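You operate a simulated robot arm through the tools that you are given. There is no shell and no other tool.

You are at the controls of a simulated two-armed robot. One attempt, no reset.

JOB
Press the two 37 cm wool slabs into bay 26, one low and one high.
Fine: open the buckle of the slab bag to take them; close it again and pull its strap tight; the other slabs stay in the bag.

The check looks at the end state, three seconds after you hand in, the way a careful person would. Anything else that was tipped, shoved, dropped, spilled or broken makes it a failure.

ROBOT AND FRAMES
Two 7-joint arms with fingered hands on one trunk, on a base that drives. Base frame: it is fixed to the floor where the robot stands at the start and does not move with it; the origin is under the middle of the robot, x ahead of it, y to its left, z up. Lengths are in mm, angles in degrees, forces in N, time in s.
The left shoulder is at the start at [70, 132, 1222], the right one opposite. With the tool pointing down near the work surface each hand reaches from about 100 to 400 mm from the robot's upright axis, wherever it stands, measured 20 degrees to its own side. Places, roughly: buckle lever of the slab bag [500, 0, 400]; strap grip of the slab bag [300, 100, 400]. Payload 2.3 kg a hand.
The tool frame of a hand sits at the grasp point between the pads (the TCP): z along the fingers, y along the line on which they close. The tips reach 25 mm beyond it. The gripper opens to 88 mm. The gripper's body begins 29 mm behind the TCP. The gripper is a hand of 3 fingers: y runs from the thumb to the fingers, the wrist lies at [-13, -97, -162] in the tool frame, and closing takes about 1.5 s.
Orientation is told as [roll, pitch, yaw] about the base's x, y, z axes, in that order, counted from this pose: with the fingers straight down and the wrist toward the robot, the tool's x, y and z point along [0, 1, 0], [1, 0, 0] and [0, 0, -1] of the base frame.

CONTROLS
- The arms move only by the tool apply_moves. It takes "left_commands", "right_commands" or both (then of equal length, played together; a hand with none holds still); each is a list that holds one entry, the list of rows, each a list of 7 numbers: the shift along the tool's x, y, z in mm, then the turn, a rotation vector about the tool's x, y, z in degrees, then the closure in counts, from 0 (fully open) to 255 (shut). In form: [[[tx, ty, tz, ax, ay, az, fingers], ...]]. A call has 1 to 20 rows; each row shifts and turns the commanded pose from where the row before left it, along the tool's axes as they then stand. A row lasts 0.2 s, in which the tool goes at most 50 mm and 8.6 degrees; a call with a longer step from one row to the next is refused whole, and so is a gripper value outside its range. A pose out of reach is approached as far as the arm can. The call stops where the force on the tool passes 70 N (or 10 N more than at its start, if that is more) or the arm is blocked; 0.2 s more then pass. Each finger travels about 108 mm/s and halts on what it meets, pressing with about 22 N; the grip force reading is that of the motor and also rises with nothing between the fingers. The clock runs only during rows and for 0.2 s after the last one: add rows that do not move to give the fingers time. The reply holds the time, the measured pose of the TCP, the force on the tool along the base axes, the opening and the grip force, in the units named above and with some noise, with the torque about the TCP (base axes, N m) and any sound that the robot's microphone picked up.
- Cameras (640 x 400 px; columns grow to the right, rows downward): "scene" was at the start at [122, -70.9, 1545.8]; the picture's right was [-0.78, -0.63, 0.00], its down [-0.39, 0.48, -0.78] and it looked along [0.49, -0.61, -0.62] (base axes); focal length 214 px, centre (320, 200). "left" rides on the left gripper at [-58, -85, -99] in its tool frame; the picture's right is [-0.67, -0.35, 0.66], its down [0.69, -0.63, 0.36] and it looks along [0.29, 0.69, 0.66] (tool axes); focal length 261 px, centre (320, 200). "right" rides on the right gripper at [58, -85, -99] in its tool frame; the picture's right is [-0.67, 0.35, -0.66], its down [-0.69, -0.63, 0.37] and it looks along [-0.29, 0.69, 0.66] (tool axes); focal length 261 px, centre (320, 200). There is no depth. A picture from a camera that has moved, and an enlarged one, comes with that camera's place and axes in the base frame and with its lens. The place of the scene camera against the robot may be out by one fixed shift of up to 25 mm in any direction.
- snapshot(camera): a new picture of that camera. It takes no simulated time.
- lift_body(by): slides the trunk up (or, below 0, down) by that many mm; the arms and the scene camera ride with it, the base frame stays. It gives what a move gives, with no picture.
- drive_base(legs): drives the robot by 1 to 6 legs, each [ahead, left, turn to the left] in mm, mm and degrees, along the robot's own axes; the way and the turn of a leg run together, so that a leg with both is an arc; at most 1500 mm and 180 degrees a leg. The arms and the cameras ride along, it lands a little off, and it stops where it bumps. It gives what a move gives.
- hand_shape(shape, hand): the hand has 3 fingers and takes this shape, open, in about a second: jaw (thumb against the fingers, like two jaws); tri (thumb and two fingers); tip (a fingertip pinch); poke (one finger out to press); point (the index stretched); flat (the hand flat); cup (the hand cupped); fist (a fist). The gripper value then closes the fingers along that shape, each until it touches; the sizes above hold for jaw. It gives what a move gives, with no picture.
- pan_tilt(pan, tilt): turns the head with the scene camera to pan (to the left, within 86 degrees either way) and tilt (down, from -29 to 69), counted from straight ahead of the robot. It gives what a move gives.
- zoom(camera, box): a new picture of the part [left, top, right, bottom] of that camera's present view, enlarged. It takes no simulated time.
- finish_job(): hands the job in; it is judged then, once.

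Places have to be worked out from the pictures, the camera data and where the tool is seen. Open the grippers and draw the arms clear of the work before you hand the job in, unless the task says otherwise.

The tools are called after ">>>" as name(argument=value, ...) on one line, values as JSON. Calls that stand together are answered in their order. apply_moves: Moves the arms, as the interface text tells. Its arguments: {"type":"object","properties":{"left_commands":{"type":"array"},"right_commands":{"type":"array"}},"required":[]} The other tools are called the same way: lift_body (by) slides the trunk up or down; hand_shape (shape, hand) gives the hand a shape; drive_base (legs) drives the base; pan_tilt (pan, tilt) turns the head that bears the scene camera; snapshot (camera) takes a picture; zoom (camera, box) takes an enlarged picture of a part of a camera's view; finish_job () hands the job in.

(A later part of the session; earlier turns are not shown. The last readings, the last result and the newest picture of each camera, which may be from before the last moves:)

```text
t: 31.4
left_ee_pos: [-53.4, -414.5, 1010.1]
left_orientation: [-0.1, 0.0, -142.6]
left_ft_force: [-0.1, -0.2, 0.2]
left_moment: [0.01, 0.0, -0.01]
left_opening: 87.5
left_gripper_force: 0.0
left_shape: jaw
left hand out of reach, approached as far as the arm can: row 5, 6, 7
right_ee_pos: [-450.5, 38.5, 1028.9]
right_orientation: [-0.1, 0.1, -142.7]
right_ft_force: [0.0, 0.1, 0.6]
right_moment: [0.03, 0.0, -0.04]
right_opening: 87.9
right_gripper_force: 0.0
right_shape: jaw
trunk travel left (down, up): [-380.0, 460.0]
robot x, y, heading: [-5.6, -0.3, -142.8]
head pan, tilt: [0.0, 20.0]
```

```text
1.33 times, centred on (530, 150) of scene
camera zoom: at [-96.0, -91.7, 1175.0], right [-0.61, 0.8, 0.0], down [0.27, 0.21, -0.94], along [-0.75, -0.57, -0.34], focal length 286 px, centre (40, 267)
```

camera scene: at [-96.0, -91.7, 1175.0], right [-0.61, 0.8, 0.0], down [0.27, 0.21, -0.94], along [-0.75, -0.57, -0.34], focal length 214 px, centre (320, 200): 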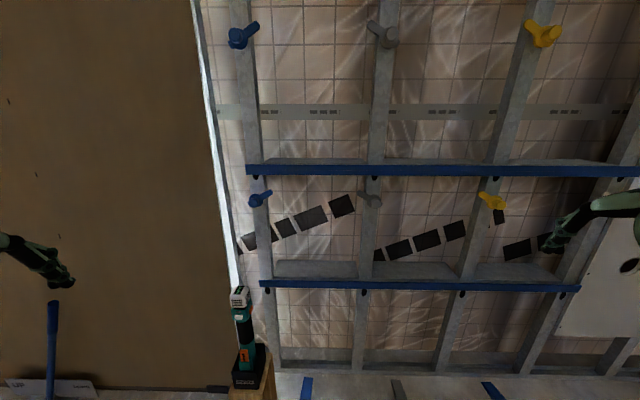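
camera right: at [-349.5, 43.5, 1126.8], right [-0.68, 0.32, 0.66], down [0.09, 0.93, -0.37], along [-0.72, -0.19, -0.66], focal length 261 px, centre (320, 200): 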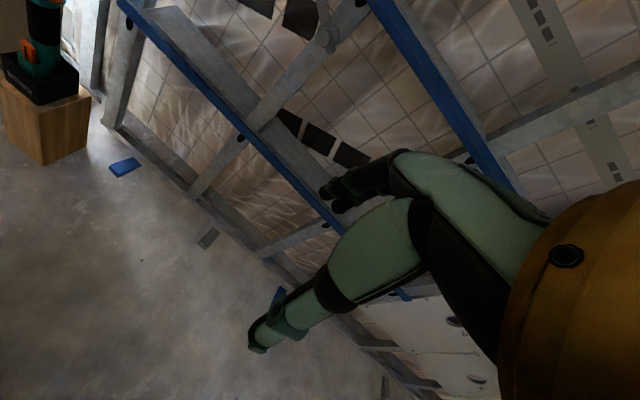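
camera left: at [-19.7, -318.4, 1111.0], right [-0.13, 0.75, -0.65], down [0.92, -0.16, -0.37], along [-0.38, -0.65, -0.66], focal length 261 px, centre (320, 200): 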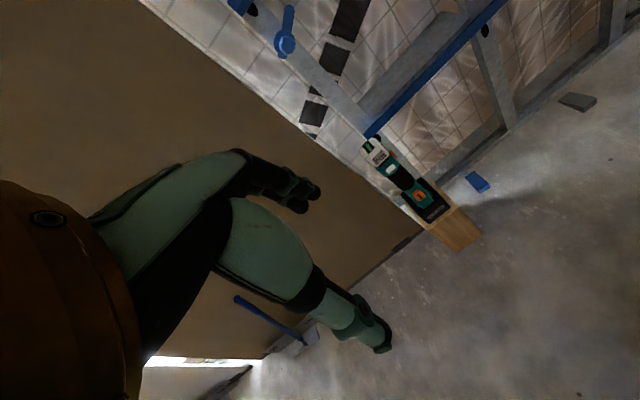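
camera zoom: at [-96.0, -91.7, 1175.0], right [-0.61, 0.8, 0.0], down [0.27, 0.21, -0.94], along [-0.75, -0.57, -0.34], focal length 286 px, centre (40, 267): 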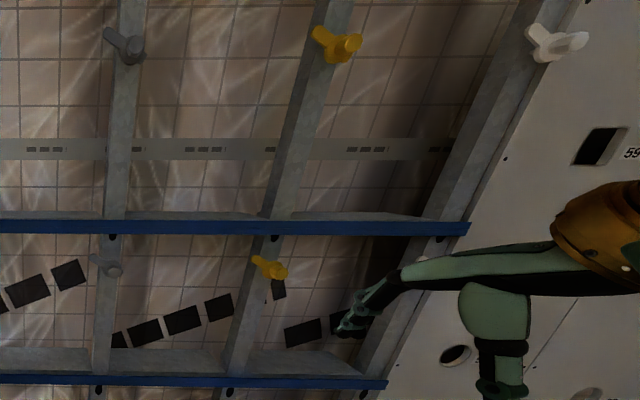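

Left hand's camera sees the lower blue clip well from here; I enlarge it to learn how it is built before leaving.

>>> zoom(camera="left", box=[200, 0, 400, 125])

>>> zoom(camera="right", box=[100, 0, 400, 190])

>>> zoom(camera="scene", box=[220, 10, 280, 50])

>>> zoom(camera="scene", box=[350, 170, 410, 210])

```text
3.20 times, centred on (300, 62) of left
camera zoom: at [-19.7, -318.4, 1111.0], right [-0.13, 0.75, -0.65], down [0.92, -0.16, -0.37], along [-0.38, -0.65, -0.66], focal length 834 px, centre (384, 640)
```

zoom: 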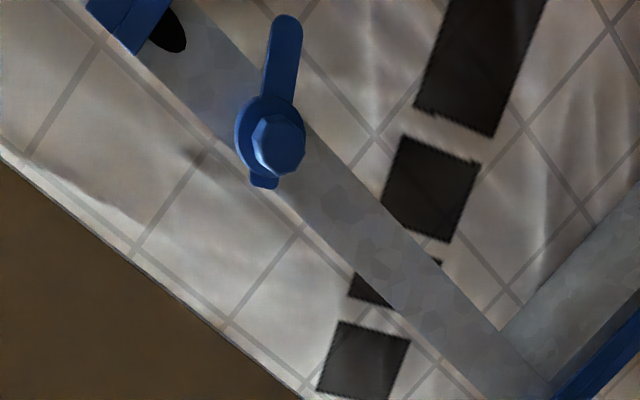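

```text
2.11 times, centred on (250, 95) of right
camera zoom: at [-348.9, 42.7, 1127.0], right [-0.68, 0.32, 0.66], down [0.09, 0.93, -0.36], along [-0.73, -0.19, -0.66], focal length 549 px, centre (467, 421)
```

zoom: 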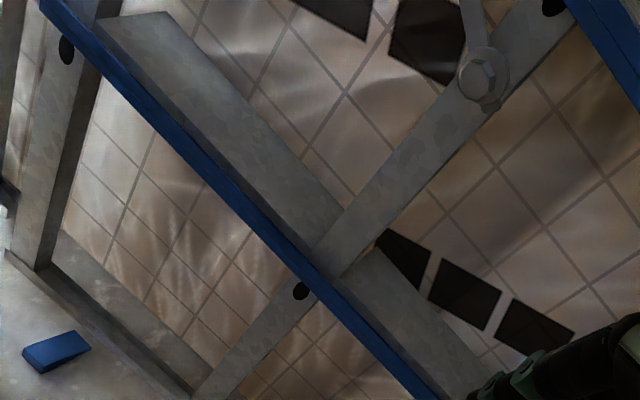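

```text
10.00 times, centred on (250, 30) of scene
camera zoom: at [-96.0, -91.7, 1175.0], right [-0.61, 0.8, 0.0], down [0.27, 0.21, -0.94], along [-0.75, -0.57, -0.34], focal length 2145 px, centre (1020, 1900)
```

zoom: 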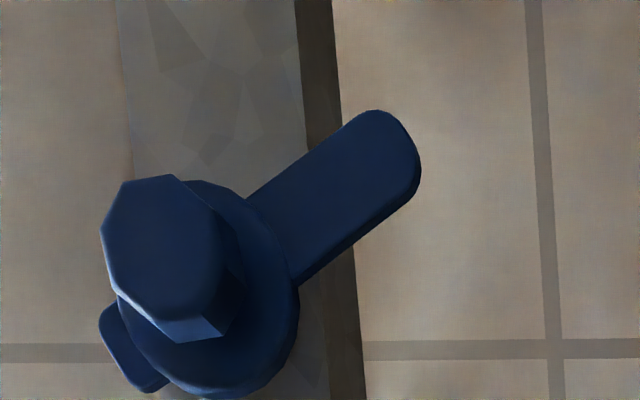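

```text
10.00 times, centred on (380, 190) of scene
camera zoom: at [-96.0, -91.7, 1175.0], right [-0.61, 0.8, 0.0], down [0.27, 0.21, -0.94], along [-0.75, -0.57, -0.34], focal length 2145 px, centre (-280, 300)
```

zoom: 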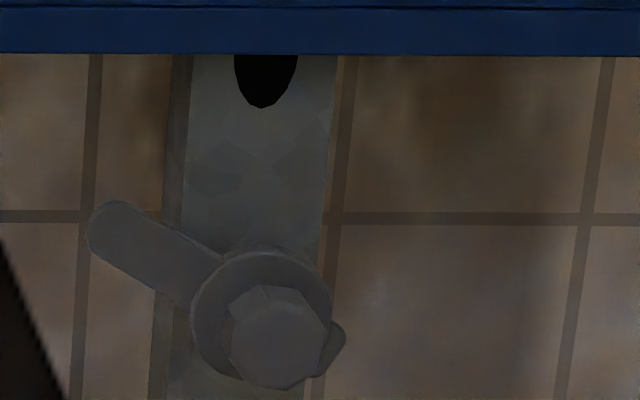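

The clips are turn-fingers on hex knobs; they lie in front of the stud faces. I'll come back to them; now I bring the left hand back in and raise the trunk, to turn round to the bag (its front faces heading about 37°).

>>> apply_moves(left_commands=[[[-30, 5, 0, 0, 0, 0, 0], [-30, 5, 0, 0, 0, 0, 0], [-30, 5, 0, 0, 0, 0, 0], [-30, 5, 0, 0, 0, 0, 0], [-30, 5, 0, 0, 0, 0, 0]]])

>>> lift_body(by=400)

>>> drive_base(legs=[[0, 0, 90], [0, 0, 90]])

>>> pan_tilt(pan=-15, tilt=50)

>>> snapshot(camera="scene")

>>> snapshot(camera="right")

>>> snapshot(camera="left")

```text
t: 32.6
left_ee_pos: [-164.4, -308.8, 1010.8]
left_orientation: [0.0, 0.0, -142.7]
left_ft_force: [-0.5, -0.3, -1.1]
left_moment: [-0.03, -0.02, 0.0]
left_opening: 87.8
left_gripper_force: 0.1
left_shape: jaw
right_ee_pos: [-452.5, 39.4, 1026.5]
right_orientation: [0.0, 0.1, -142.7]
right_ft_force: [0.1, 0.0, 0.2]
right_moment: [-0.01, 0.01, 0.01]
right_opening: 87.6
right_gripper_force: 0.1
right_shape: jaw
trunk travel left (down, up): [-380.0, 460.0]
robot x, y, heading: [0.7, -4.1, -143.0]
head pan, tilt: [0.0, 20.0]
```

```text
t: 36.5
left_ee_pos: [-164.2, -310.1, 1410.8]
left_orientation: [-0.1, 0.0, -142.7]
left_ft_force: [0.6, 0.3, 0.7]
left_moment: [0.02, -0.02, 0.06]
left_opening: 87.9
left_gripper_force: 0.1
left_shape: jaw
right_ee_pos: [-452.0, 39.0, 1428.2]
right_orientation: [0.0, 0.0, -142.8]
right_ft_force: [0.3, 0.7, 0.4]
right_moment: [0.02, -0.01, -0.02]
right_opening: 87.8
right_gripper_force: 0.1
right_shape: jaw
trunk travel left (down, up): [-780.0, 60.0]
robot x, y, heading: [0.3, -1.5, -142.7]
head pan, tilt: [0.0, 20.0]
```

```text
t: 44.6
left_ee_pos: [155.5, 315.1, 1411.5]
left_orientation: [-0.2, 0.0, 38.9]
left_ft_force: [0.0, 0.2, 0.4]
left_moment: [0.02, -0.02, 0.01]
left_opening: 87.4
left_gripper_force: 0.0
left_shape: jaw
right_ee_pos: [452.3, -27.4, 1427.4]
right_orientation: [0.0, 0.0, 38.9]
right_ft_force: [-0.6, 1.0, -0.2]
right_moment: [0.03, 0.01, -0.03]
right_opening: 87.8
right_gripper_force: 0.1
right_shape: jaw
trunk travel left (down, up): [-780.0, 60.0]
robot x, y, heading: [-1.9, -0.9, 38.9]
head pan, tilt: [0.0, 20.0]
```

```text
t: 45.5
left_ee_pos: [155.4, 314.8, 1411.1]
left_orientation: [-0.1, 0.0, 38.8]
left_ft_force: [-0.2, 0.0, 0.5]
left_moment: [0.02, 0.0, 0.0]
left_opening: 87.5
left_gripper_force: 0.1
left_shape: jaw
right_ee_pos: [453.1, -26.1, 1428.3]
right_orientation: [0.0, 0.1, 38.9]
right_ft_force: [0.3, 0.4, -0.1]
right_moment: [-0.01, 0.01, 0.04]
right_opening: 87.6
right_gripper_force: 0.0
right_shape: jaw
trunk travel left (down, up): [-780.0, 60.0]
robot x, y, heading: [-2.0, 4.6, 38.9]
head pan, tilt: [-15.0, 50.0]
```

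```text
taken
camera scene: at [126.9, 58.6, 1529.5], right [0.41, -0.91, 0.0], down [-0.7, -0.31, -0.64], along [0.59, 0.26, -0.77], focal length 214 px, centre (320, 200)
```

scene: 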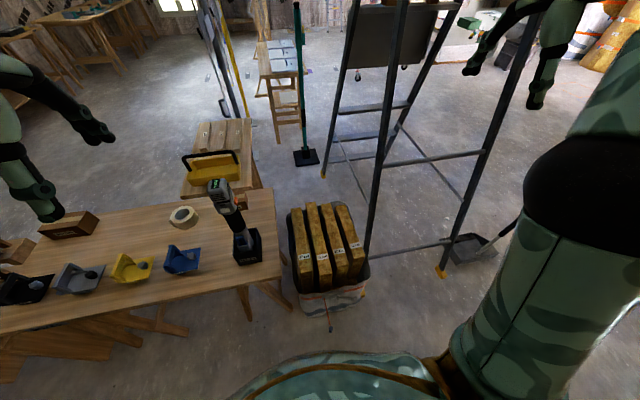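

```text
taken
camera right: at [350.4, -33.6, 1526.8], right [0.69, -0.3, 0.66], down [-0.06, -0.93, -0.37], along [0.72, 0.21, -0.66], focal length 261 px, centre (320, 200)
```

right: 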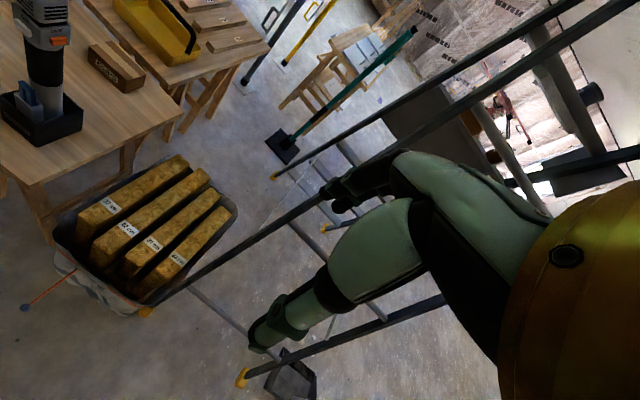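

```text
taken
camera left: at [126.3, 215.5, 1511.7], right [0.15, -0.74, -0.65], down [-0.92, 0.14, -0.37], along [0.36, 0.66, -0.66], focal length 261 px, centre (320, 200)
```

left: 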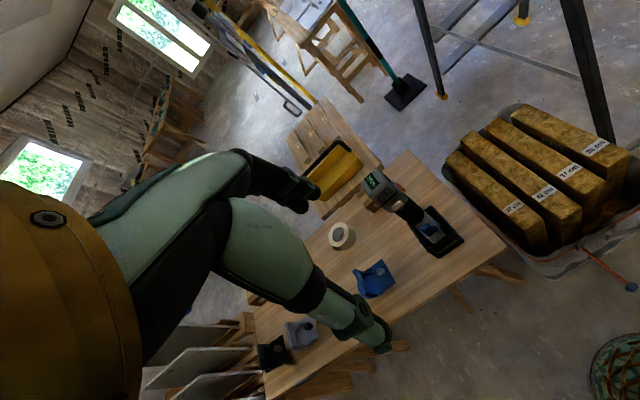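

Good views of the bag. I enlarge it in all three cameras to find slab sizes, buckle and strap.

>>> zoom(camera="scene", box=[270, 185, 390, 335])

>>> zoom(camera="right", box=[10, 140, 260, 330])

>>> zoom(camera="left", box=[430, 90, 640, 300])

```text
2.67 times, centred on (330, 260) of scene
camera zoom: at [126.9, 58.6, 1529.5], right [0.41, -0.91, 0.0], down [-0.7, -0.31, -0.64], along [0.59, 0.26, -0.77], focal length 572 px, centre (293, 40)
```

zoom: 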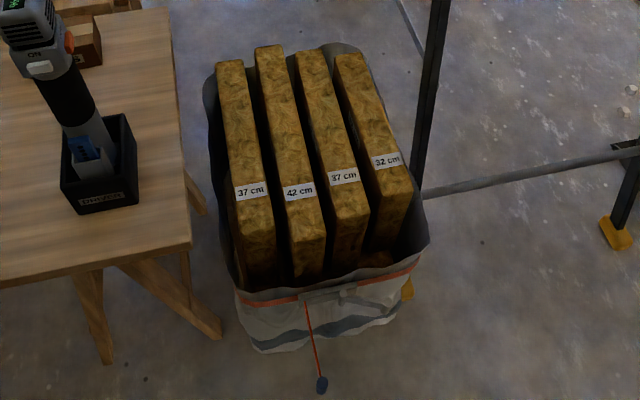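

```text
2.11 times, centred on (135, 235) of right
camera zoom: at [350.4, -33.6, 1526.8], right [0.69, -0.3, 0.66], down [-0.06, -0.93, -0.37], along [0.72, 0.21, -0.66], focal length 549 px, centre (710, 126)
```

zoom: 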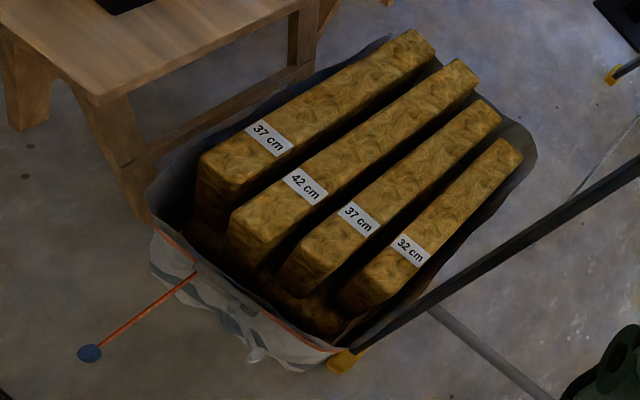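

```text
1.90 times, centred on (535, 195) of left
camera zoom: at [126.3, 215.5, 1511.7], right [0.15, -0.74, -0.65], down [-0.92, 0.14, -0.37], along [0.36, 0.66, -0.66], focal length 496 px, centre (-90, 210)
```

zoom: 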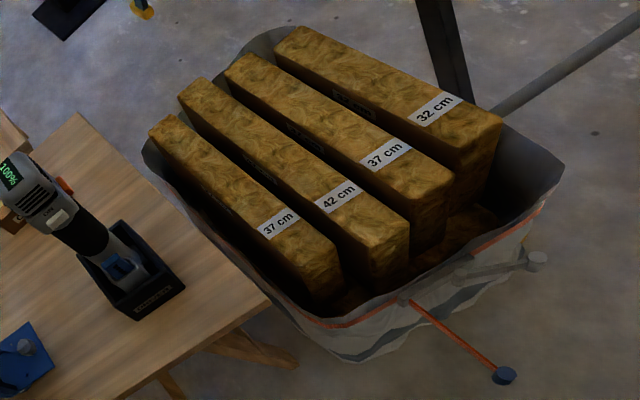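

I triangulate slab tops at z≈590–640, slab 1 (37, left) running from (419,263) to (711,465). I need to see how deep the slabs go, so I enlarge the front gap in the bag.

>>> zoom(camera="left", box=[530, 140, 640, 240])

>>> zoom(camera="scene", box=[305, 250, 365, 310])

>>> zoom(camera="right", box=[50, 210, 190, 320])

```text
4.00 times, centred on (585, 190) of left
camera zoom: at [126.3, 215.5, 1511.7], right [0.15, -0.74, -0.65], down [-0.92, 0.14, -0.37], along [0.36, 0.66, -0.66], focal length 1043 px, centre (-740, 240)
```

zoom: 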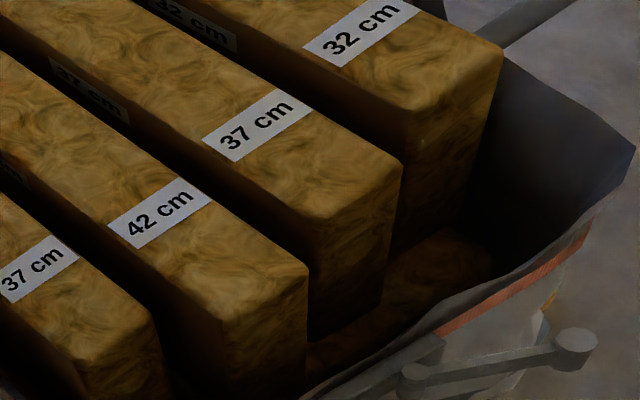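

```text
6.67 times, centred on (335, 280) of scene
camera zoom: at [126.9, 58.6, 1529.5], right [0.41, -0.91, 0.0], down [-0.7, -0.31, -0.64], along [0.59, 0.26, -0.77], focal length 1430 px, centre (220, -333)
```

zoom: 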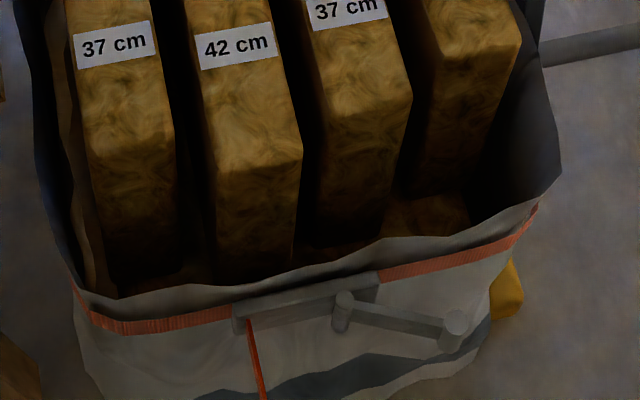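

```text
3.64 times, centred on (120, 265) of right
camera zoom: at [350.4, -33.6, 1526.8], right [0.69, -0.3, 0.66], down [-0.06, -0.93, -0.37], along [0.72, 0.21, -0.66], focal length 948 px, centre (1047, -36)
```

zoom: 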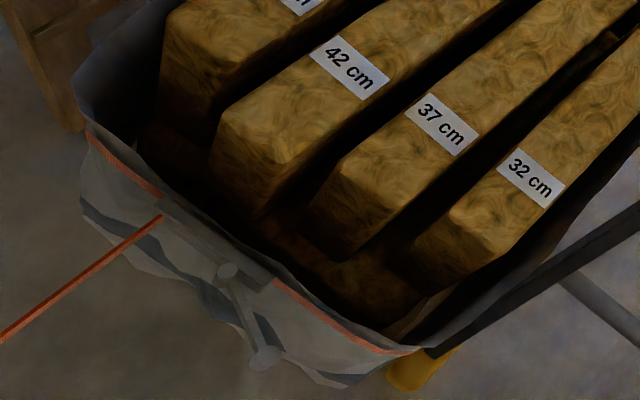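

The bag is now well mapped: slab tops z≈610, slab height about 290–300, slabs run along heading ≈36.9°; lever pivot ≈(434,106,432), knob ≈(448,29,434), strap grip ≈(287,88,432). I align the robot to the bag and lower the trunk for a closer look.

>>> drive_base(legs=[[0, -100, -2]])

>>> lift_body(by=-350)

>>> pan_tilt(pan=-10, tilt=50)

>>> snapshot(camera="scene")

>>> snapshot(camera="right")

>>> snapshot(camera="left")

```text
t: 46.7
left_ee_pos: [222.6, 235.9, 1410.8]
left_orientation: [-0.4, 0.0, 37.0]
left_ft_force: [-0.1, 1.5, -0.5]
left_moment: [-0.02, -0.03, -0.04]
left_opening: 87.4
left_gripper_force: 0.1
left_shape: jaw
right_ee_pos: [508.7, -113.0, 1430.5]
right_orientation: [-0.4, 0.0, 37.0]
right_ft_force: [-0.6, 0.6, -0.7]
right_moment: [-0.02, -0.01, -0.02]
right_opening: 87.6
right_gripper_force: 0.0
right_shape: jaw
trunk travel left (down, up): [-780.0, 60.0]
robot x, y, heading: [62.7, -79.2, 36.9]
head pan, tilt: [-15.0, 50.0]
```

```text
t: 50.1
left_ee_pos: [227.4, 231.1, 1060.2]
left_orientation: [-0.1, 0.0, 37.1]
left_ft_force: [0.4, -1.0, 0.0]
left_moment: [-0.03, 0.01, 0.01]
left_opening: 87.8
left_gripper_force: 0.2
left_shape: jaw
right_ee_pos: [512.7, -120.2, 1078.0]
right_orientation: [0.0, 0.0, 37.0]
right_ft_force: [-0.4, -0.3, 0.4]
right_moment: [-0.02, -0.01, 0.02]
right_opening: 87.7
right_gripper_force: 0.0
right_shape: jaw
trunk travel left (down, up): [-430.0, 410.0]
robot x, y, heading: [60.3, -78.4, 36.7]
head pan, tilt: [-15.0, 50.0]
```

```text
t: 50.8
left_ee_pos: [227.8, 229.9, 1060.0]
left_orientation: [-0.1, -0.1, 36.9]
left_ft_force: [0.4, -0.4, -0.2]
left_moment: [-0.01, 0.02, 0.0]
left_opening: 87.5
left_gripper_force: 0.0
left_shape: jaw
right_ee_pos: [512.7, -119.4, 1078.3]
right_orientation: [0.0, 0.1, 37.0]
right_ft_force: [0.2, -0.4, -0.3]
right_moment: [0.01, -0.02, 0.03]
right_opening: 87.5
right_gripper_force: 0.1
right_shape: jaw
trunk travel left (down, up): [-430.0, 410.0]
robot x, y, heading: [61.0, -79.1, 36.9]
head pan, tilt: [-10.0, 50.0]
```

```text
taken
camera scene: at [187.8, -18.2, 1179.4], right [0.45, -0.89, 0.0], down [-0.68, -0.35, -0.64], along [0.57, 0.29, -0.77], focal length 214 px, centre (320, 200)
```

scene: 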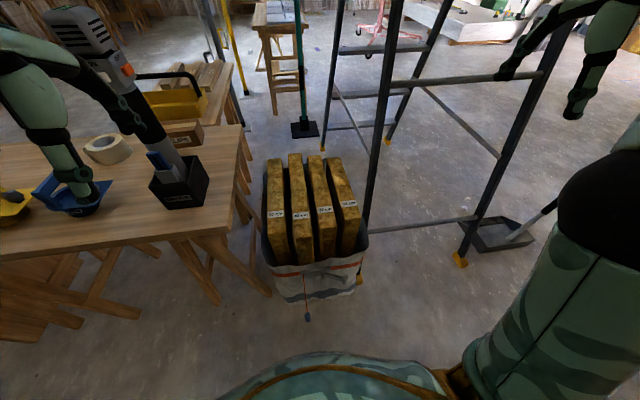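

```text
taken
camera right: at [410.6, -124.3, 1176.8], right [0.68, -0.32, 0.66], down [-0.09, -0.93, -0.37], along [0.73, 0.19, -0.66], focal length 261 px, centre (320, 200)
```

right: 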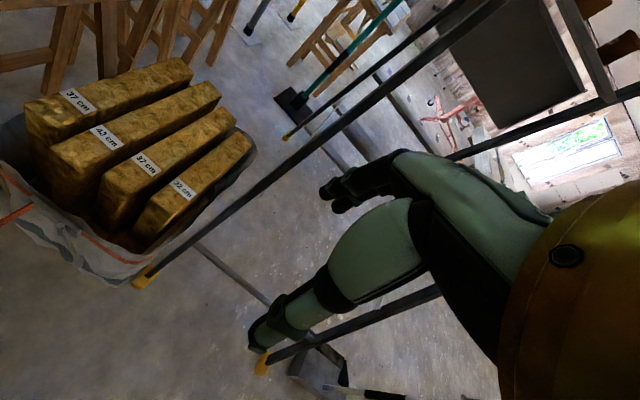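

```text
taken
camera left: at [195.0, 132.1, 1161.8], right [0.13, -0.75, -0.65], down [-0.92, 0.17, -0.37], along [0.38, 0.65, -0.66], focal length 261 px, centre (320, 200)
```

left: 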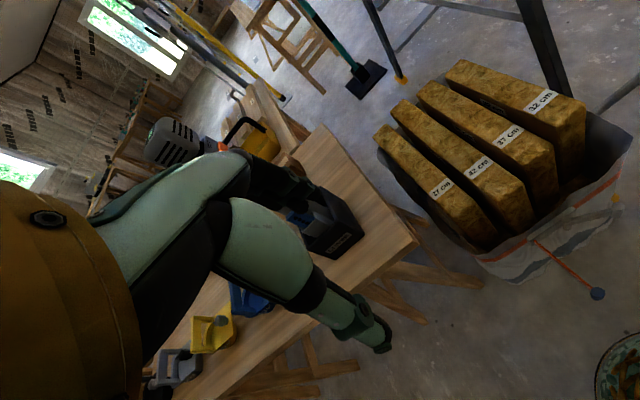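

Robot stands square to the bag at about forward 0, 100 right. I enlarge the buckle from scene and left cameras.

>>> zoom(camera="scene", box=[250, 230, 380, 330])

>>> zoom(camera="left", box=[460, 170, 640, 310])

>>> zoom(camera="right", box=[0, 150, 180, 310])

```text
4.00 times, centred on (315, 280) of scene
camera zoom: at [187.8, -18.2, 1179.4], right [0.45, -0.89, 0.0], down [-0.68, -0.35, -0.64], along [0.57, 0.29, -0.77], focal length 858 px, centre (340, -120)
```

zoom: 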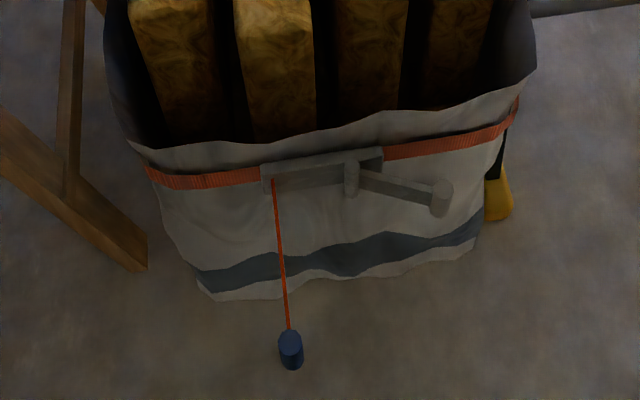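

```text
2.86 times, centred on (550, 240) of left
camera zoom: at [195.0, 132.1, 1161.8], right [0.13, -0.75, -0.65], down [-0.92, 0.17, -0.37], along [0.38, 0.65, -0.66], focal length 745 px, centre (-337, 86)
```

zoom: 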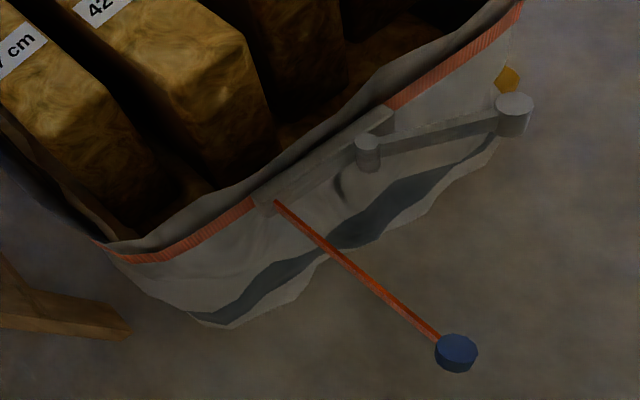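

```text
2.50 times, centred on (90, 230) of right
camera zoom: at [410.6, -124.3, 1176.8], right [0.68, -0.32, 0.66], down [-0.09, -0.93, -0.37], along [0.73, 0.19, -0.66], focal length 652 px, centre (895, 125)
```

zoom: 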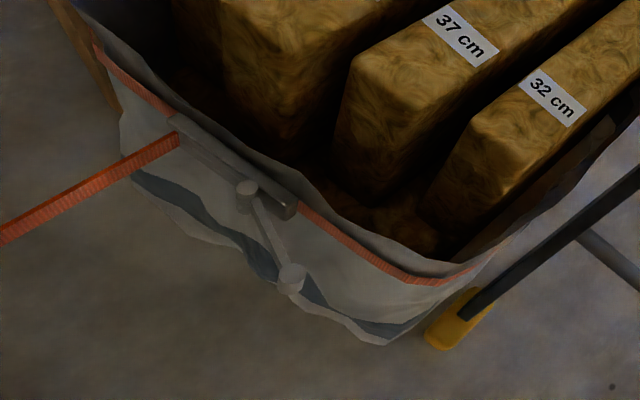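

Both hand cameras agree: lever pivot top at (forward 409.5, left −174.7, z 428), knob top at (377, −249, 428), strap grip at (284, −101, 430) in the bag-aligned frame. I shift the robot 180 mm right so that the left hand can take the knob.

>>> drive_base(legs=[[0, -180, 0]])

>>> snapshot(camera="left")

>>> snapshot(camera="scene")

```text
t: 52.3
left_ee_pos: [334.4, 87.9, 1061.0]
left_orientation: [-0.1, 0.0, 37.1]
left_ft_force: [0.2, 0.4, 0.7]
left_moment: [0.0, 0.01, 0.03]
left_opening: 87.7
left_gripper_force: 0.1
left_shape: jaw
right_ee_pos: [619.5, -262.8, 1077.2]
right_orientation: [0.0, 0.1, 36.9]
right_ft_force: [-0.7, 0.0, 0.6]
right_moment: [0.0, -0.02, 0.03]
right_opening: 87.7
right_gripper_force: 0.0
right_shape: jaw
trunk travel left (down, up): [-430.0, 410.0]
robot x, y, heading: [167.4, -222.5, 36.8]
head pan, tilt: [-10.0, 50.0]
```

```text
taken
camera left: at [302.2, -10.2, 1161.8], right [0.12, -0.75, -0.65], down [-0.91, 0.17, -0.37], along [0.38, 0.64, -0.66], focal length 261 px, centre (320, 200)
```

left: 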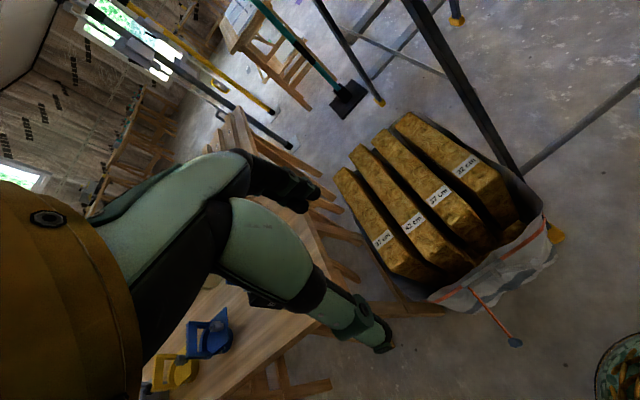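

```text
taken
camera scene: at [294.7, -160.6, 1179.4], right [0.45, -0.89, 0.0], down [-0.68, -0.35, -0.64], along [0.57, 0.29, -0.77], focal length 214 px, centre (320, 200)
```

scene: 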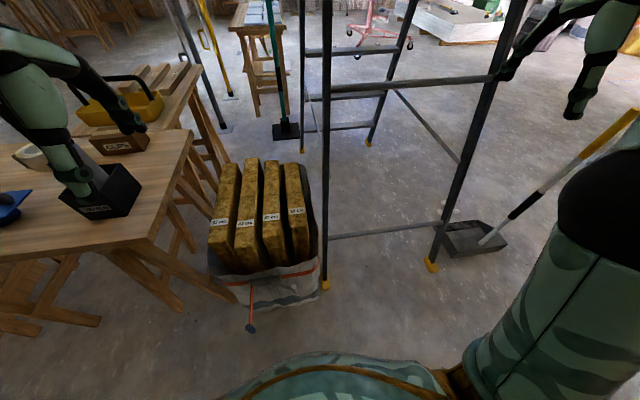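

I bring the left hand over the knob: shift to forward 377, left −249, down to z≈620, then turn it 57° clockwise so that its fingers straddle the knob across the lever.

>>> apply_moves(left_commands=[[[-11.9, 5.7, 44, 0, 0, 0, 0], [-11.9, 5.7, 44, 0, 0, 0, 0], [-11.9, 5.7, 44, 0, 0, 0, 0], [-11.9, 5.7, 44, 0, 0, 0, 0], [-11.9, 5.7, 44, 0, 0, 0, 0], [-11.9, 5.7, 44, 0, 0, 0, 0], [-11.9, 5.7, 44, 0, 0, 0, 0], [-11.9, 5.7, 44, 0, 0, 0, 0], [-11.9, 5.7, 44, 0, 0, 0, 0], [-11.9, 5.7, 44, 0, 0, 0, 0], [0, 0, 0, 0, 0, 8.14, 60], [0, 0, 0, 0, 0, 8.14, 90], [0, 0, 0, 0, 0, 8.14, 110], [0, 0, 0, 0, 0, 8.14, 130], [0, 0, 0, 0, 0, 8.14, 130], [0, 0, 0, 0, 0, 8.14, 130], [0, 0, 0, 0, 0, 8.14, 130], [0, 0, 0, 0, 0, 0, 130]]])

>>> snapshot(camera="left")

>>> snapshot(camera="scene")

```text
t: 56.1
left_ee_pos: [451.9, 25.5, 622.1]
left_orientation: [-0.1, 0.0, -20.1]
left_ft_force: [-0.4, -0.6, 0.1]
left_moment: [-0.01, -0.02, -0.03]
left_opening: 43.6
left_gripper_force: 0.1
left_shape: jaw
right_ee_pos: [620.6, -262.4, 1077.9]
right_orientation: [0.0, -0.1, 36.9]
right_ft_force: [0.1, -0.4, 0.3]
right_moment: [0.02, 0.0, 0.0]
right_opening: 87.6
right_gripper_force: 0.1
right_shape: jaw
trunk travel left (down, up): [-430.0, 410.0]
robot x, y, heading: [168.3, -220.3, 37.0]
head pan, tilt: [-10.0, 50.0]
```

```text
taken
camera left: at [353.1, 0.4, 721.8], right [-0.56, -0.51, -0.66], down [-0.36, 0.86, -0.37], along [0.75, 0.03, -0.66], focal length 261 px, centre (320, 200)
```

left: 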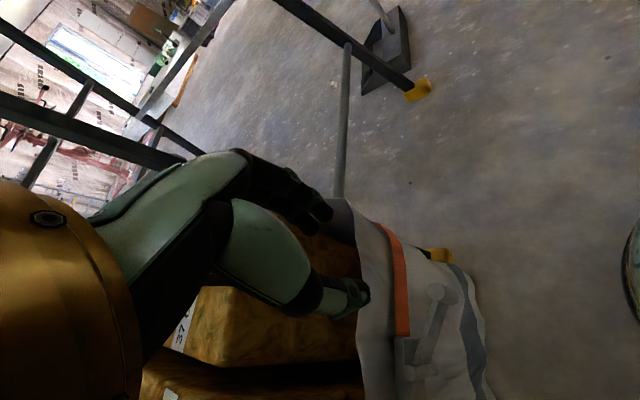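

```text
taken
camera scene: at [295.0, -160.9, 1179.4], right [0.45, -0.89, 0.0], down [-0.68, -0.35, -0.64], along [0.57, 0.29, -0.77], focal length 214 px, centre (320, 200)
```

scene: 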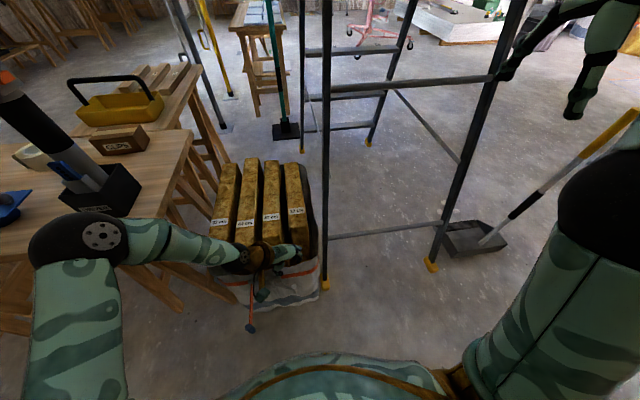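

The point straight below the TCP coincides with the knob in the left picture. I descend about 205 mm to z≈417.

>>> apply_moves(left_commands=[[[0, 1, 40, 0, 0, 0, 130], [0, 0, 40, 0, 0, 0, 130], [0, 0, 40, 0, 0, 0, 130], [0, 0, 30, 0, 0, 0, 130], [0, 0, 20, 0, 0, 0, 130], [0, 0, 20, 0, 0, 0, 130], [0, 0, 15, 0, 0, 0, 130], [0, 0, 0, 0, 0, 0, 130]]])

>>> snapshot(camera="left")

>>> zoom(camera="scene", box=[180, 220, 340, 340])

```text
t: 57.9
left_ee_pos: [451.9, 26.0, 415.3]
left_orientation: [-0.2, 0.0, -20.1]
left_ft_force: [0.5, -0.5, 0.6]
left_moment: [-0.01, 0.02, 0.01]
left_opening: 43.5
left_gripper_force: 0.1
left_shape: jaw
right_ee_pos: [619.6, -263.7, 1078.2]
right_orientation: [0.0, 0.0, 36.9]
right_ft_force: [0.1, 0.2, 0.5]
right_moment: [0.0, -0.01, 0.0]
right_opening: 87.7
right_gripper_force: 0.0
right_shape: jaw
trunk travel left (down, up): [-430.0, 410.0]
robot x, y, heading: [172.6, -224.0, 36.9]
head pan, tilt: [-10.0, 50.0]
```

```text
taken
camera left: at [354.1, -0.4, 516.3], right [-0.56, -0.51, -0.66], down [-0.36, 0.86, -0.37], along [0.75, 0.03, -0.66], focal length 261 px, centre (320, 200)
```

left: 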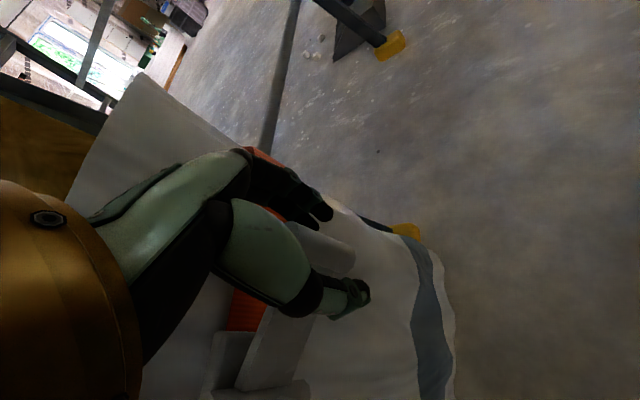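

```text
3.33 times, centred on (260, 280) of scene
camera zoom: at [295.0, -160.8, 1179.4], right [0.45, -0.89, 0.0], down [-0.68, -0.35, -0.64], along [0.57, 0.29, -0.77], focal length 715 px, centre (520, -67)
```

zoom: 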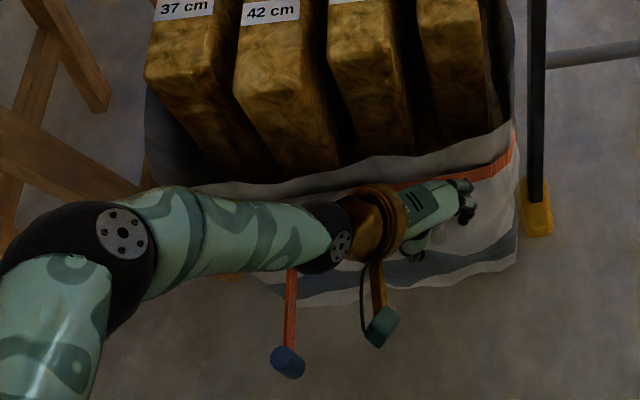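

No contact force. I zoom into the left view to confirm the knob lies between thumb and fingers.

>>> zoom(camera="left", box=[190, 130, 430, 400])

```text
1.48 times, centred on (310, 265) of left
camera zoom: at [354.1, -0.4, 516.3], right [-0.56, -0.51, -0.66], down [-0.36, 0.86, -0.37], along [0.75, 0.03, -0.66], focal length 386 px, centre (335, 104)
```

zoom: 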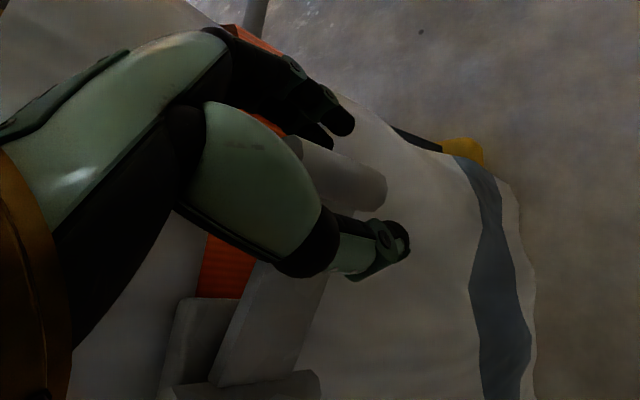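

The knob sits between the fingers and the thumb, lever running clear. I close the hand on it.

>>> apply_moves(left_commands=[[[0, 0, 0, 0, 0, 0, 255], [0, 0, 0, 0, 0, 0, 255], [0, 0, 0, 0, 0, 0, 255], [0, 0, 0, 0, 0, 0, 255], [0, 0, 0, 0, 0, 0, 255]]])

>>> zoom(camera="left", box=[190, 130, 430, 400])

```text
t: 59.1
left_ee_pos: [452.7, 25.4, 416.3]
left_orientation: [-0.1, 0.0, -20.0]
left_ft_force: [-2.0, -3.0, -3.0]
left_moment: [-0.03, 0.03, 0.0]
left_opening: 10.2
left_gripper_force: 22.6
left_shape: jaw
right_ee_pos: [621.5, -261.0, 1078.0]
right_orientation: [0.0, -0.1, 36.9]
right_ft_force: [-0.1, 0.5, 0.1]
right_moment: [0.02, -0.03, 0.01]
right_opening: 87.4
right_gripper_force: 0.1
right_shape: jaw
trunk travel left (down, up): [-430.0, 410.0]
robot x, y, heading: [169.0, -218.9, 36.7]
head pan, tilt: [-10.0, 50.0]
```

```text
1.48 times, centred on (310, 265) of left
camera zoom: at [354.1, -0.7, 516.4], right [-0.56, -0.51, -0.65], down [-0.36, 0.86, -0.37], along [0.75, 0.03, -0.66], focal length 386 px, centre (335, 104)
```

zoom: 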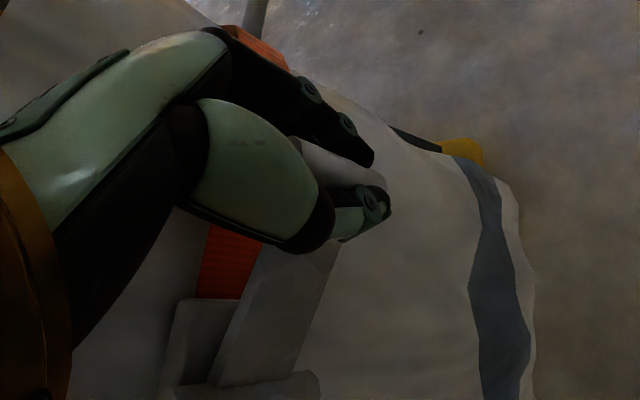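

The hand holds the knob. I swing it a first 10° about the pivot, outward toward the robot, and watch the force.

>>> apply_moves(left_commands=[[[-3.6, -6.2, 0, 0, 0, 0, 255], [-3.5, -6.4, 0, 0, 0, 0, 255], [0, 0, 0, 0, 0, 0, 255]]])

>>> zoom(camera="left", box=[190, 130, 430, 400])

```text
t: 59.9
left_ee_pos: [438.6, 22.8, 413.9]
left_orientation: [-0.1, 0.0, -20.0]
left_ft_force: [2.6, -3.9, -4.6]
left_moment: [-0.1, -0.1, -0.05]
left_opening: 9.9
left_gripper_force: 22.0
left_shape: jaw
right_ee_pos: [620.7, -262.2, 1076.7]
right_orientation: [0.0, 0.0, 37.0]
right_ft_force: [0.6, -0.7, 0.6]
right_moment: [0.0, 0.0, 0.0]
right_opening: 87.4
right_gripper_force: 0.0
right_shape: jaw
trunk travel left (down, up): [-430.0, 410.0]
robot x, y, heading: [172.0, -220.9, 36.9]
head pan, tilt: [-10.0, 50.0]
```

```text
1.48 times, centred on (310, 265) of left
camera zoom: at [340.7, -3.2, 516.5], right [-0.56, -0.51, -0.65], down [-0.36, 0.86, -0.37], along [0.75, 0.03, -0.66], focal length 386 px, centre (335, 104)
```

zoom: 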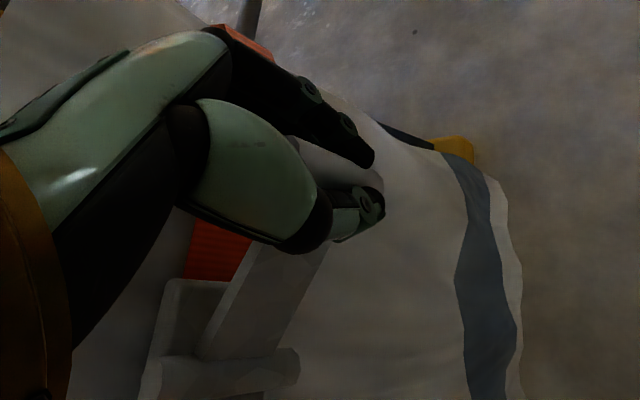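

The lever swings with little force. I continue the arc in 5° rows to about 60° of swing.

>>> apply_moves(left_commands=[[[-2.7, -6.7, 0, 0, 0, 0, 255], [-2.1, -6.9, 0, 0, 0, 0, 255], [-1.5, -7.1, 0, 0, 0, 0, 255], [-0.8, -7.2, 0, 0, 0, 0, 255], [-0.2, -7.2, 0, 0, 0, 0, 255], [0.3, -7.2, 0, 0, 0, 0, 255], [1.1, -7.2, 0, 0, 0, 0, 255], [1.7, -7.0, 0, 0, 0, 0, 255], [2.3, -6.9, 0, 0, 0, 0, 255], [2.8, -6.7, 0, 0, 0, 0, 255], [0, 0, 0, 0, 0, 0, 255]]])

>>> zoom(camera="left", box=[190, 130, 430, 400])

>>> zoom(camera="scene", box=[180, 220, 340, 340])

```text
t: 62.3
left_ee_pos: [370.6, 46.5, 414.7]
left_orientation: [-0.2, 0.1, -19.9]
left_ft_force: [-19.1, -17.1, -13.9]
left_moment: [-0.46, 0.34, -0.11]
left_opening: 8.5
left_gripper_force: 22.4
left_shape: jaw
right_ee_pos: [618.6, -263.3, 1077.5]
right_orientation: [-0.1, 0.0, 37.0]
right_ft_force: [0.6, -0.2, 0.7]
right_moment: [0.0, 0.02, -0.02]
right_opening: 87.5
right_gripper_force: 0.1
right_shape: jaw
trunk travel left (down, up): [-430.0, 410.0]
robot x, y, heading: [170.5, -220.4, 37.1]
head pan, tilt: [-10.0, 50.0]
```

```text
1.48 times, centred on (310, 265) of left
camera zoom: at [272.3, 21.4, 516.4], right [-0.56, -0.51, -0.65], down [-0.36, 0.86, -0.37], along [0.75, 0.03, -0.66], focal length 386 px, centre (335, 104)
```

zoom: 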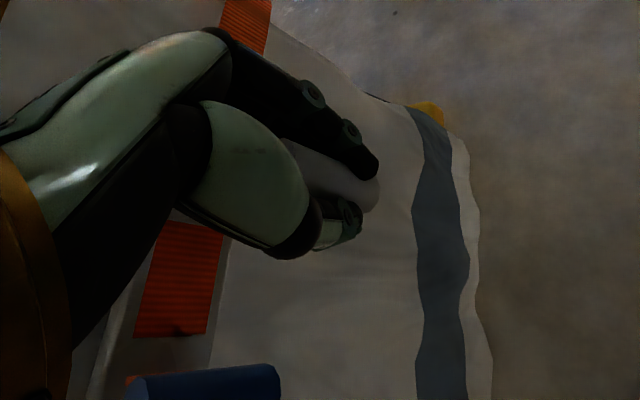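

```text
3.33 times, centred on (260, 280) of scene
camera zoom: at [293.5, -161.1, 1179.5], right [0.45, -0.89, 0.0], down [-0.68, -0.35, -0.64], along [0.57, 0.29, -0.77], focal length 715 px, centre (520, -67)
```

zoom: 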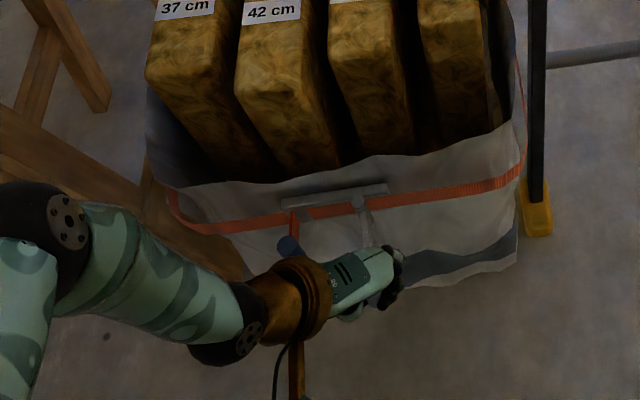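

The strap band has gone slack and dropped, so the buckle is open (lever now points outward). I release the knob and rise straight up.

>>> apply_moves(left_commands=[[[0, 0, 0, 0, 0, 0, 120], [0, 0, 0, 0, 0, 0, 120], [0, 0, 0, 0, 0, 0, 120], [0, 0, -20, 0, 0, 0, 120], [0, 0, -40, 0, 0, 0, 120], [0, 0, -45, 0, 0, 0, 120], [0, 0, -45, 0, 0, 0, 120], [0, 0, -45, 0, 0, 0, 120], [0, 0, -45, 0, 0, 0, 120], [0, 0, -45, 0, 0, 0, 120], [0, 0, -45, 0, 0, 0, 120]]])

>>> zoom(camera="scene", box=[180, 200, 340, 340])

>>> snapshot(camera="left")

```text
t: 64.7
left_ee_pos: [371.8, 49.5, 747.2]
left_orientation: [0.0, 0.0, -20.0]
left_ft_force: [-0.2, -0.3, 0.9]
left_moment: [-0.02, 0.01, -0.03]
left_opening: 46.4
left_gripper_force: 0.1
left_shape: jaw
right_ee_pos: [620.5, -263.3, 1076.9]
right_orientation: [-0.1, 0.0, 36.9]
right_ft_force: [-0.7, -0.2, 0.2]
right_moment: [-0.02, 0.0, 0.02]
right_opening: 87.7
right_gripper_force: 0.0
right_shape: jaw
trunk travel left (down, up): [-430.0, 410.0]
robot x, y, heading: [167.9, -221.1, 36.7]
head pan, tilt: [-10.0, 50.0]
```

```text
2.86 times, centred on (260, 270) of scene
camera zoom: at [294.1, -160.9, 1179.5], right [0.45, -0.89, 0.0], down [-0.68, -0.35, -0.64], along [0.57, 0.29, -0.77], focal length 613 px, centre (491, 0)
```

zoom: 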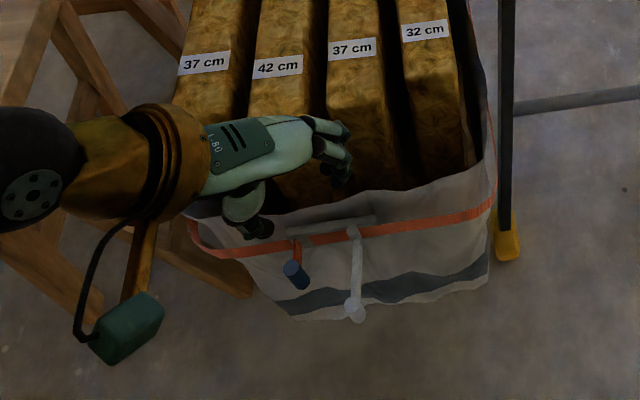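

```text
taken
camera left: at [272.6, 23.1, 847.3], right [-0.56, -0.51, -0.66], down [-0.36, 0.86, -0.37], along [0.75, 0.03, -0.66], focal length 261 px, centre (320, 200)
```

left: 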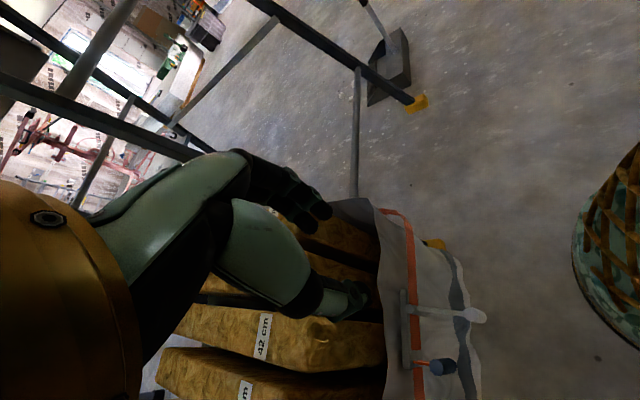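

The buckle is open and the strap slack. Now I turn the left hand to −90° (fingers closing sideways) and reach forward over slab 3 (the inner 37 cm one, centre about forward 662, left −208) at z≈700.

>>> apply_moves(left_commands=[[[0, 0, 0, 0, 0, 8.25, 80], [0, 0, 0, 0, 0, 8.25, 60], [0, 0, 0, 0, 0, 8.25, 60], [0, 0, 0, 0, 0, 8.25, 60], [42, 3, 5, 0, 0, 0, 60], [42, 3, 5, 0, 0, 0, 60], [42, 3, 5, 0, 0, 0, 60], [42, 3, 5, 0, 0, 0, 60], [42, 3, 5, 0, 0, 0, 60], [42, 3, 5, 0, 0, 0, 60], [42, 3, 5, 0, 0, 0, 60], [41, 3, 5, 0, 0, 0, 60], [0, 0, 0, 0, 0, 0, 60]]])

>>> snapshot(camera="left")

>>> snapshot(camera="scene")

```text
t: 67.5
left_ee_pos: [520.9, 140.5, 723.7]
left_orientation: [0.0, -0.2, -52.9]
left_ft_force: [0.0, 0.2, -0.7]
left_moment: [-0.01, -0.01, 0.01]
left_opening: 67.3
left_gripper_force: 0.1
left_shape: jaw
left hand out of reach, approached as far as the arm can: row 9, 10, 11, 12
right_ee_pos: [621.0, -262.1, 1077.2]
right_orientation: [0.0, 0.1, 36.8]
right_ft_force: [0.2, -0.2, 0.1]
right_moment: [0.02, 0.0, 0.0]
right_opening: 87.5
right_gripper_force: 0.0
right_shape: jaw
trunk travel left (down, up): [-430.0, 410.0]
robot x, y, heading: [163.1, -223.1, 36.8]
head pan, tilt: [-10.0, 50.0]
```

```text
taken
camera left: at [425.5, 172.5, 824.7], right [-0.74, -0.13, -0.66], down [0.17, 0.91, -0.37], along [0.65, -0.38, -0.66], focal length 261 px, centre (320, 200)
```

left: 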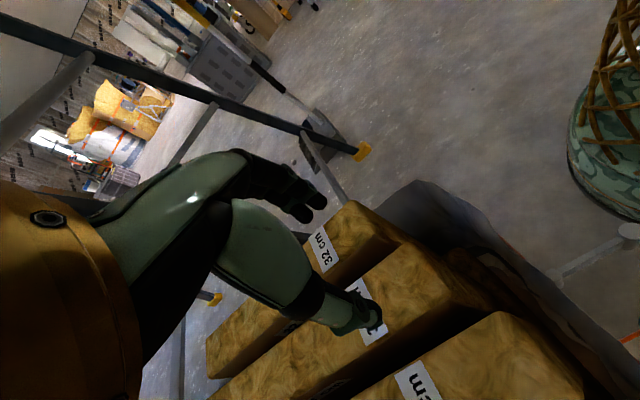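

```text
taken
camera scene: at [295.1, -160.7, 1179.4], right [0.45, -0.89, 0.0], down [-0.68, -0.35, -0.64], along [0.57, 0.29, -0.77], focal length 214 px, centre (320, 200)
```

scene: 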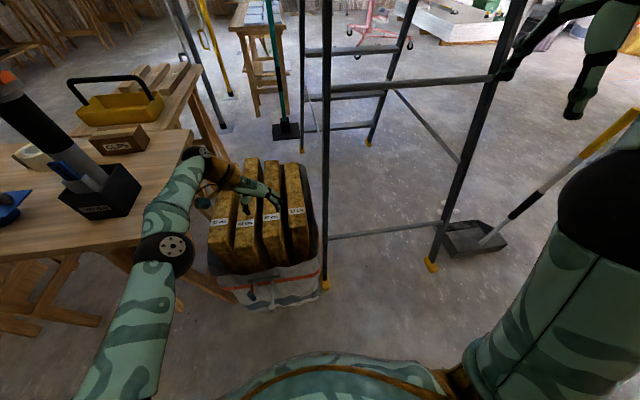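

The arm's reach limit shows: the wrist reaches about 425 mm from the shoulder, so the TCP stops at forward 500. I drive 120 mm closer (base front then at about 325, well short of the bag at 450 and knob at 311 above it) and 35 mm left.

>>> drive_base(legs=[[120, 35, 0]])

>>> snapshot(camera="left")

>>> snapshot(camera="scene")

```text
t: 68.7
left_ee_pos: [596.5, 240.1, 723.5]
left_orientation: [-0.1, -0.1, -53.1]
left_ft_force: [-0.5, 0.0, -0.9]
left_moment: [-0.02, 0.0, 0.01]
left_opening: 67.4
left_gripper_force: 0.0
left_shape: jaw
right_ee_pos: [695.2, -162.7, 1077.1]
right_orientation: [0.1, 0.1, 36.8]
right_ft_force: [0.4, 0.3, 0.1]
right_moment: [-0.03, -0.02, 0.03]
right_opening: 87.6
right_gripper_force: 0.0
right_shape: jaw
trunk travel left (down, up): [-430.0, 410.0]
robot x, y, heading: [244.7, -122.1, 36.8]
head pan, tilt: [-10.0, 50.0]
```

```text
taken
camera left: at [500.6, 272.4, 824.8], right [-0.74, -0.13, -0.66], down [0.17, 0.91, -0.37], along [0.65, -0.38, -0.66], focal length 261 px, centre (320, 200)
```

left: 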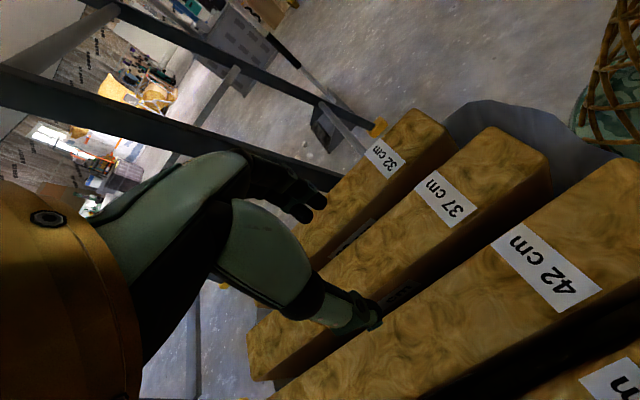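

```text
taken
camera scene: at [370.0, -60.8, 1179.4], right [0.45, -0.89, 0.0], down [-0.68, -0.35, -0.64], along [0.57, 0.29, -0.77], focal length 214 px, centre (320, 200)
```

scene: 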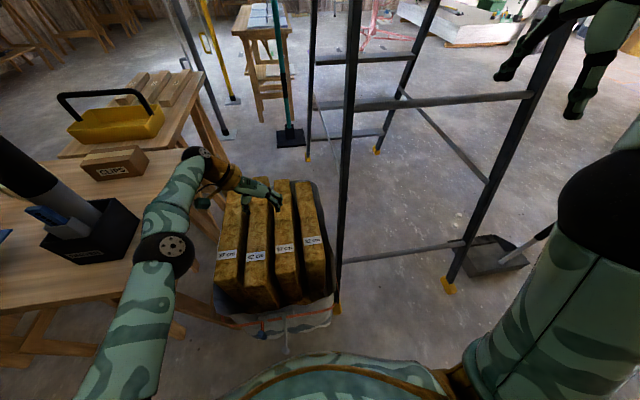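

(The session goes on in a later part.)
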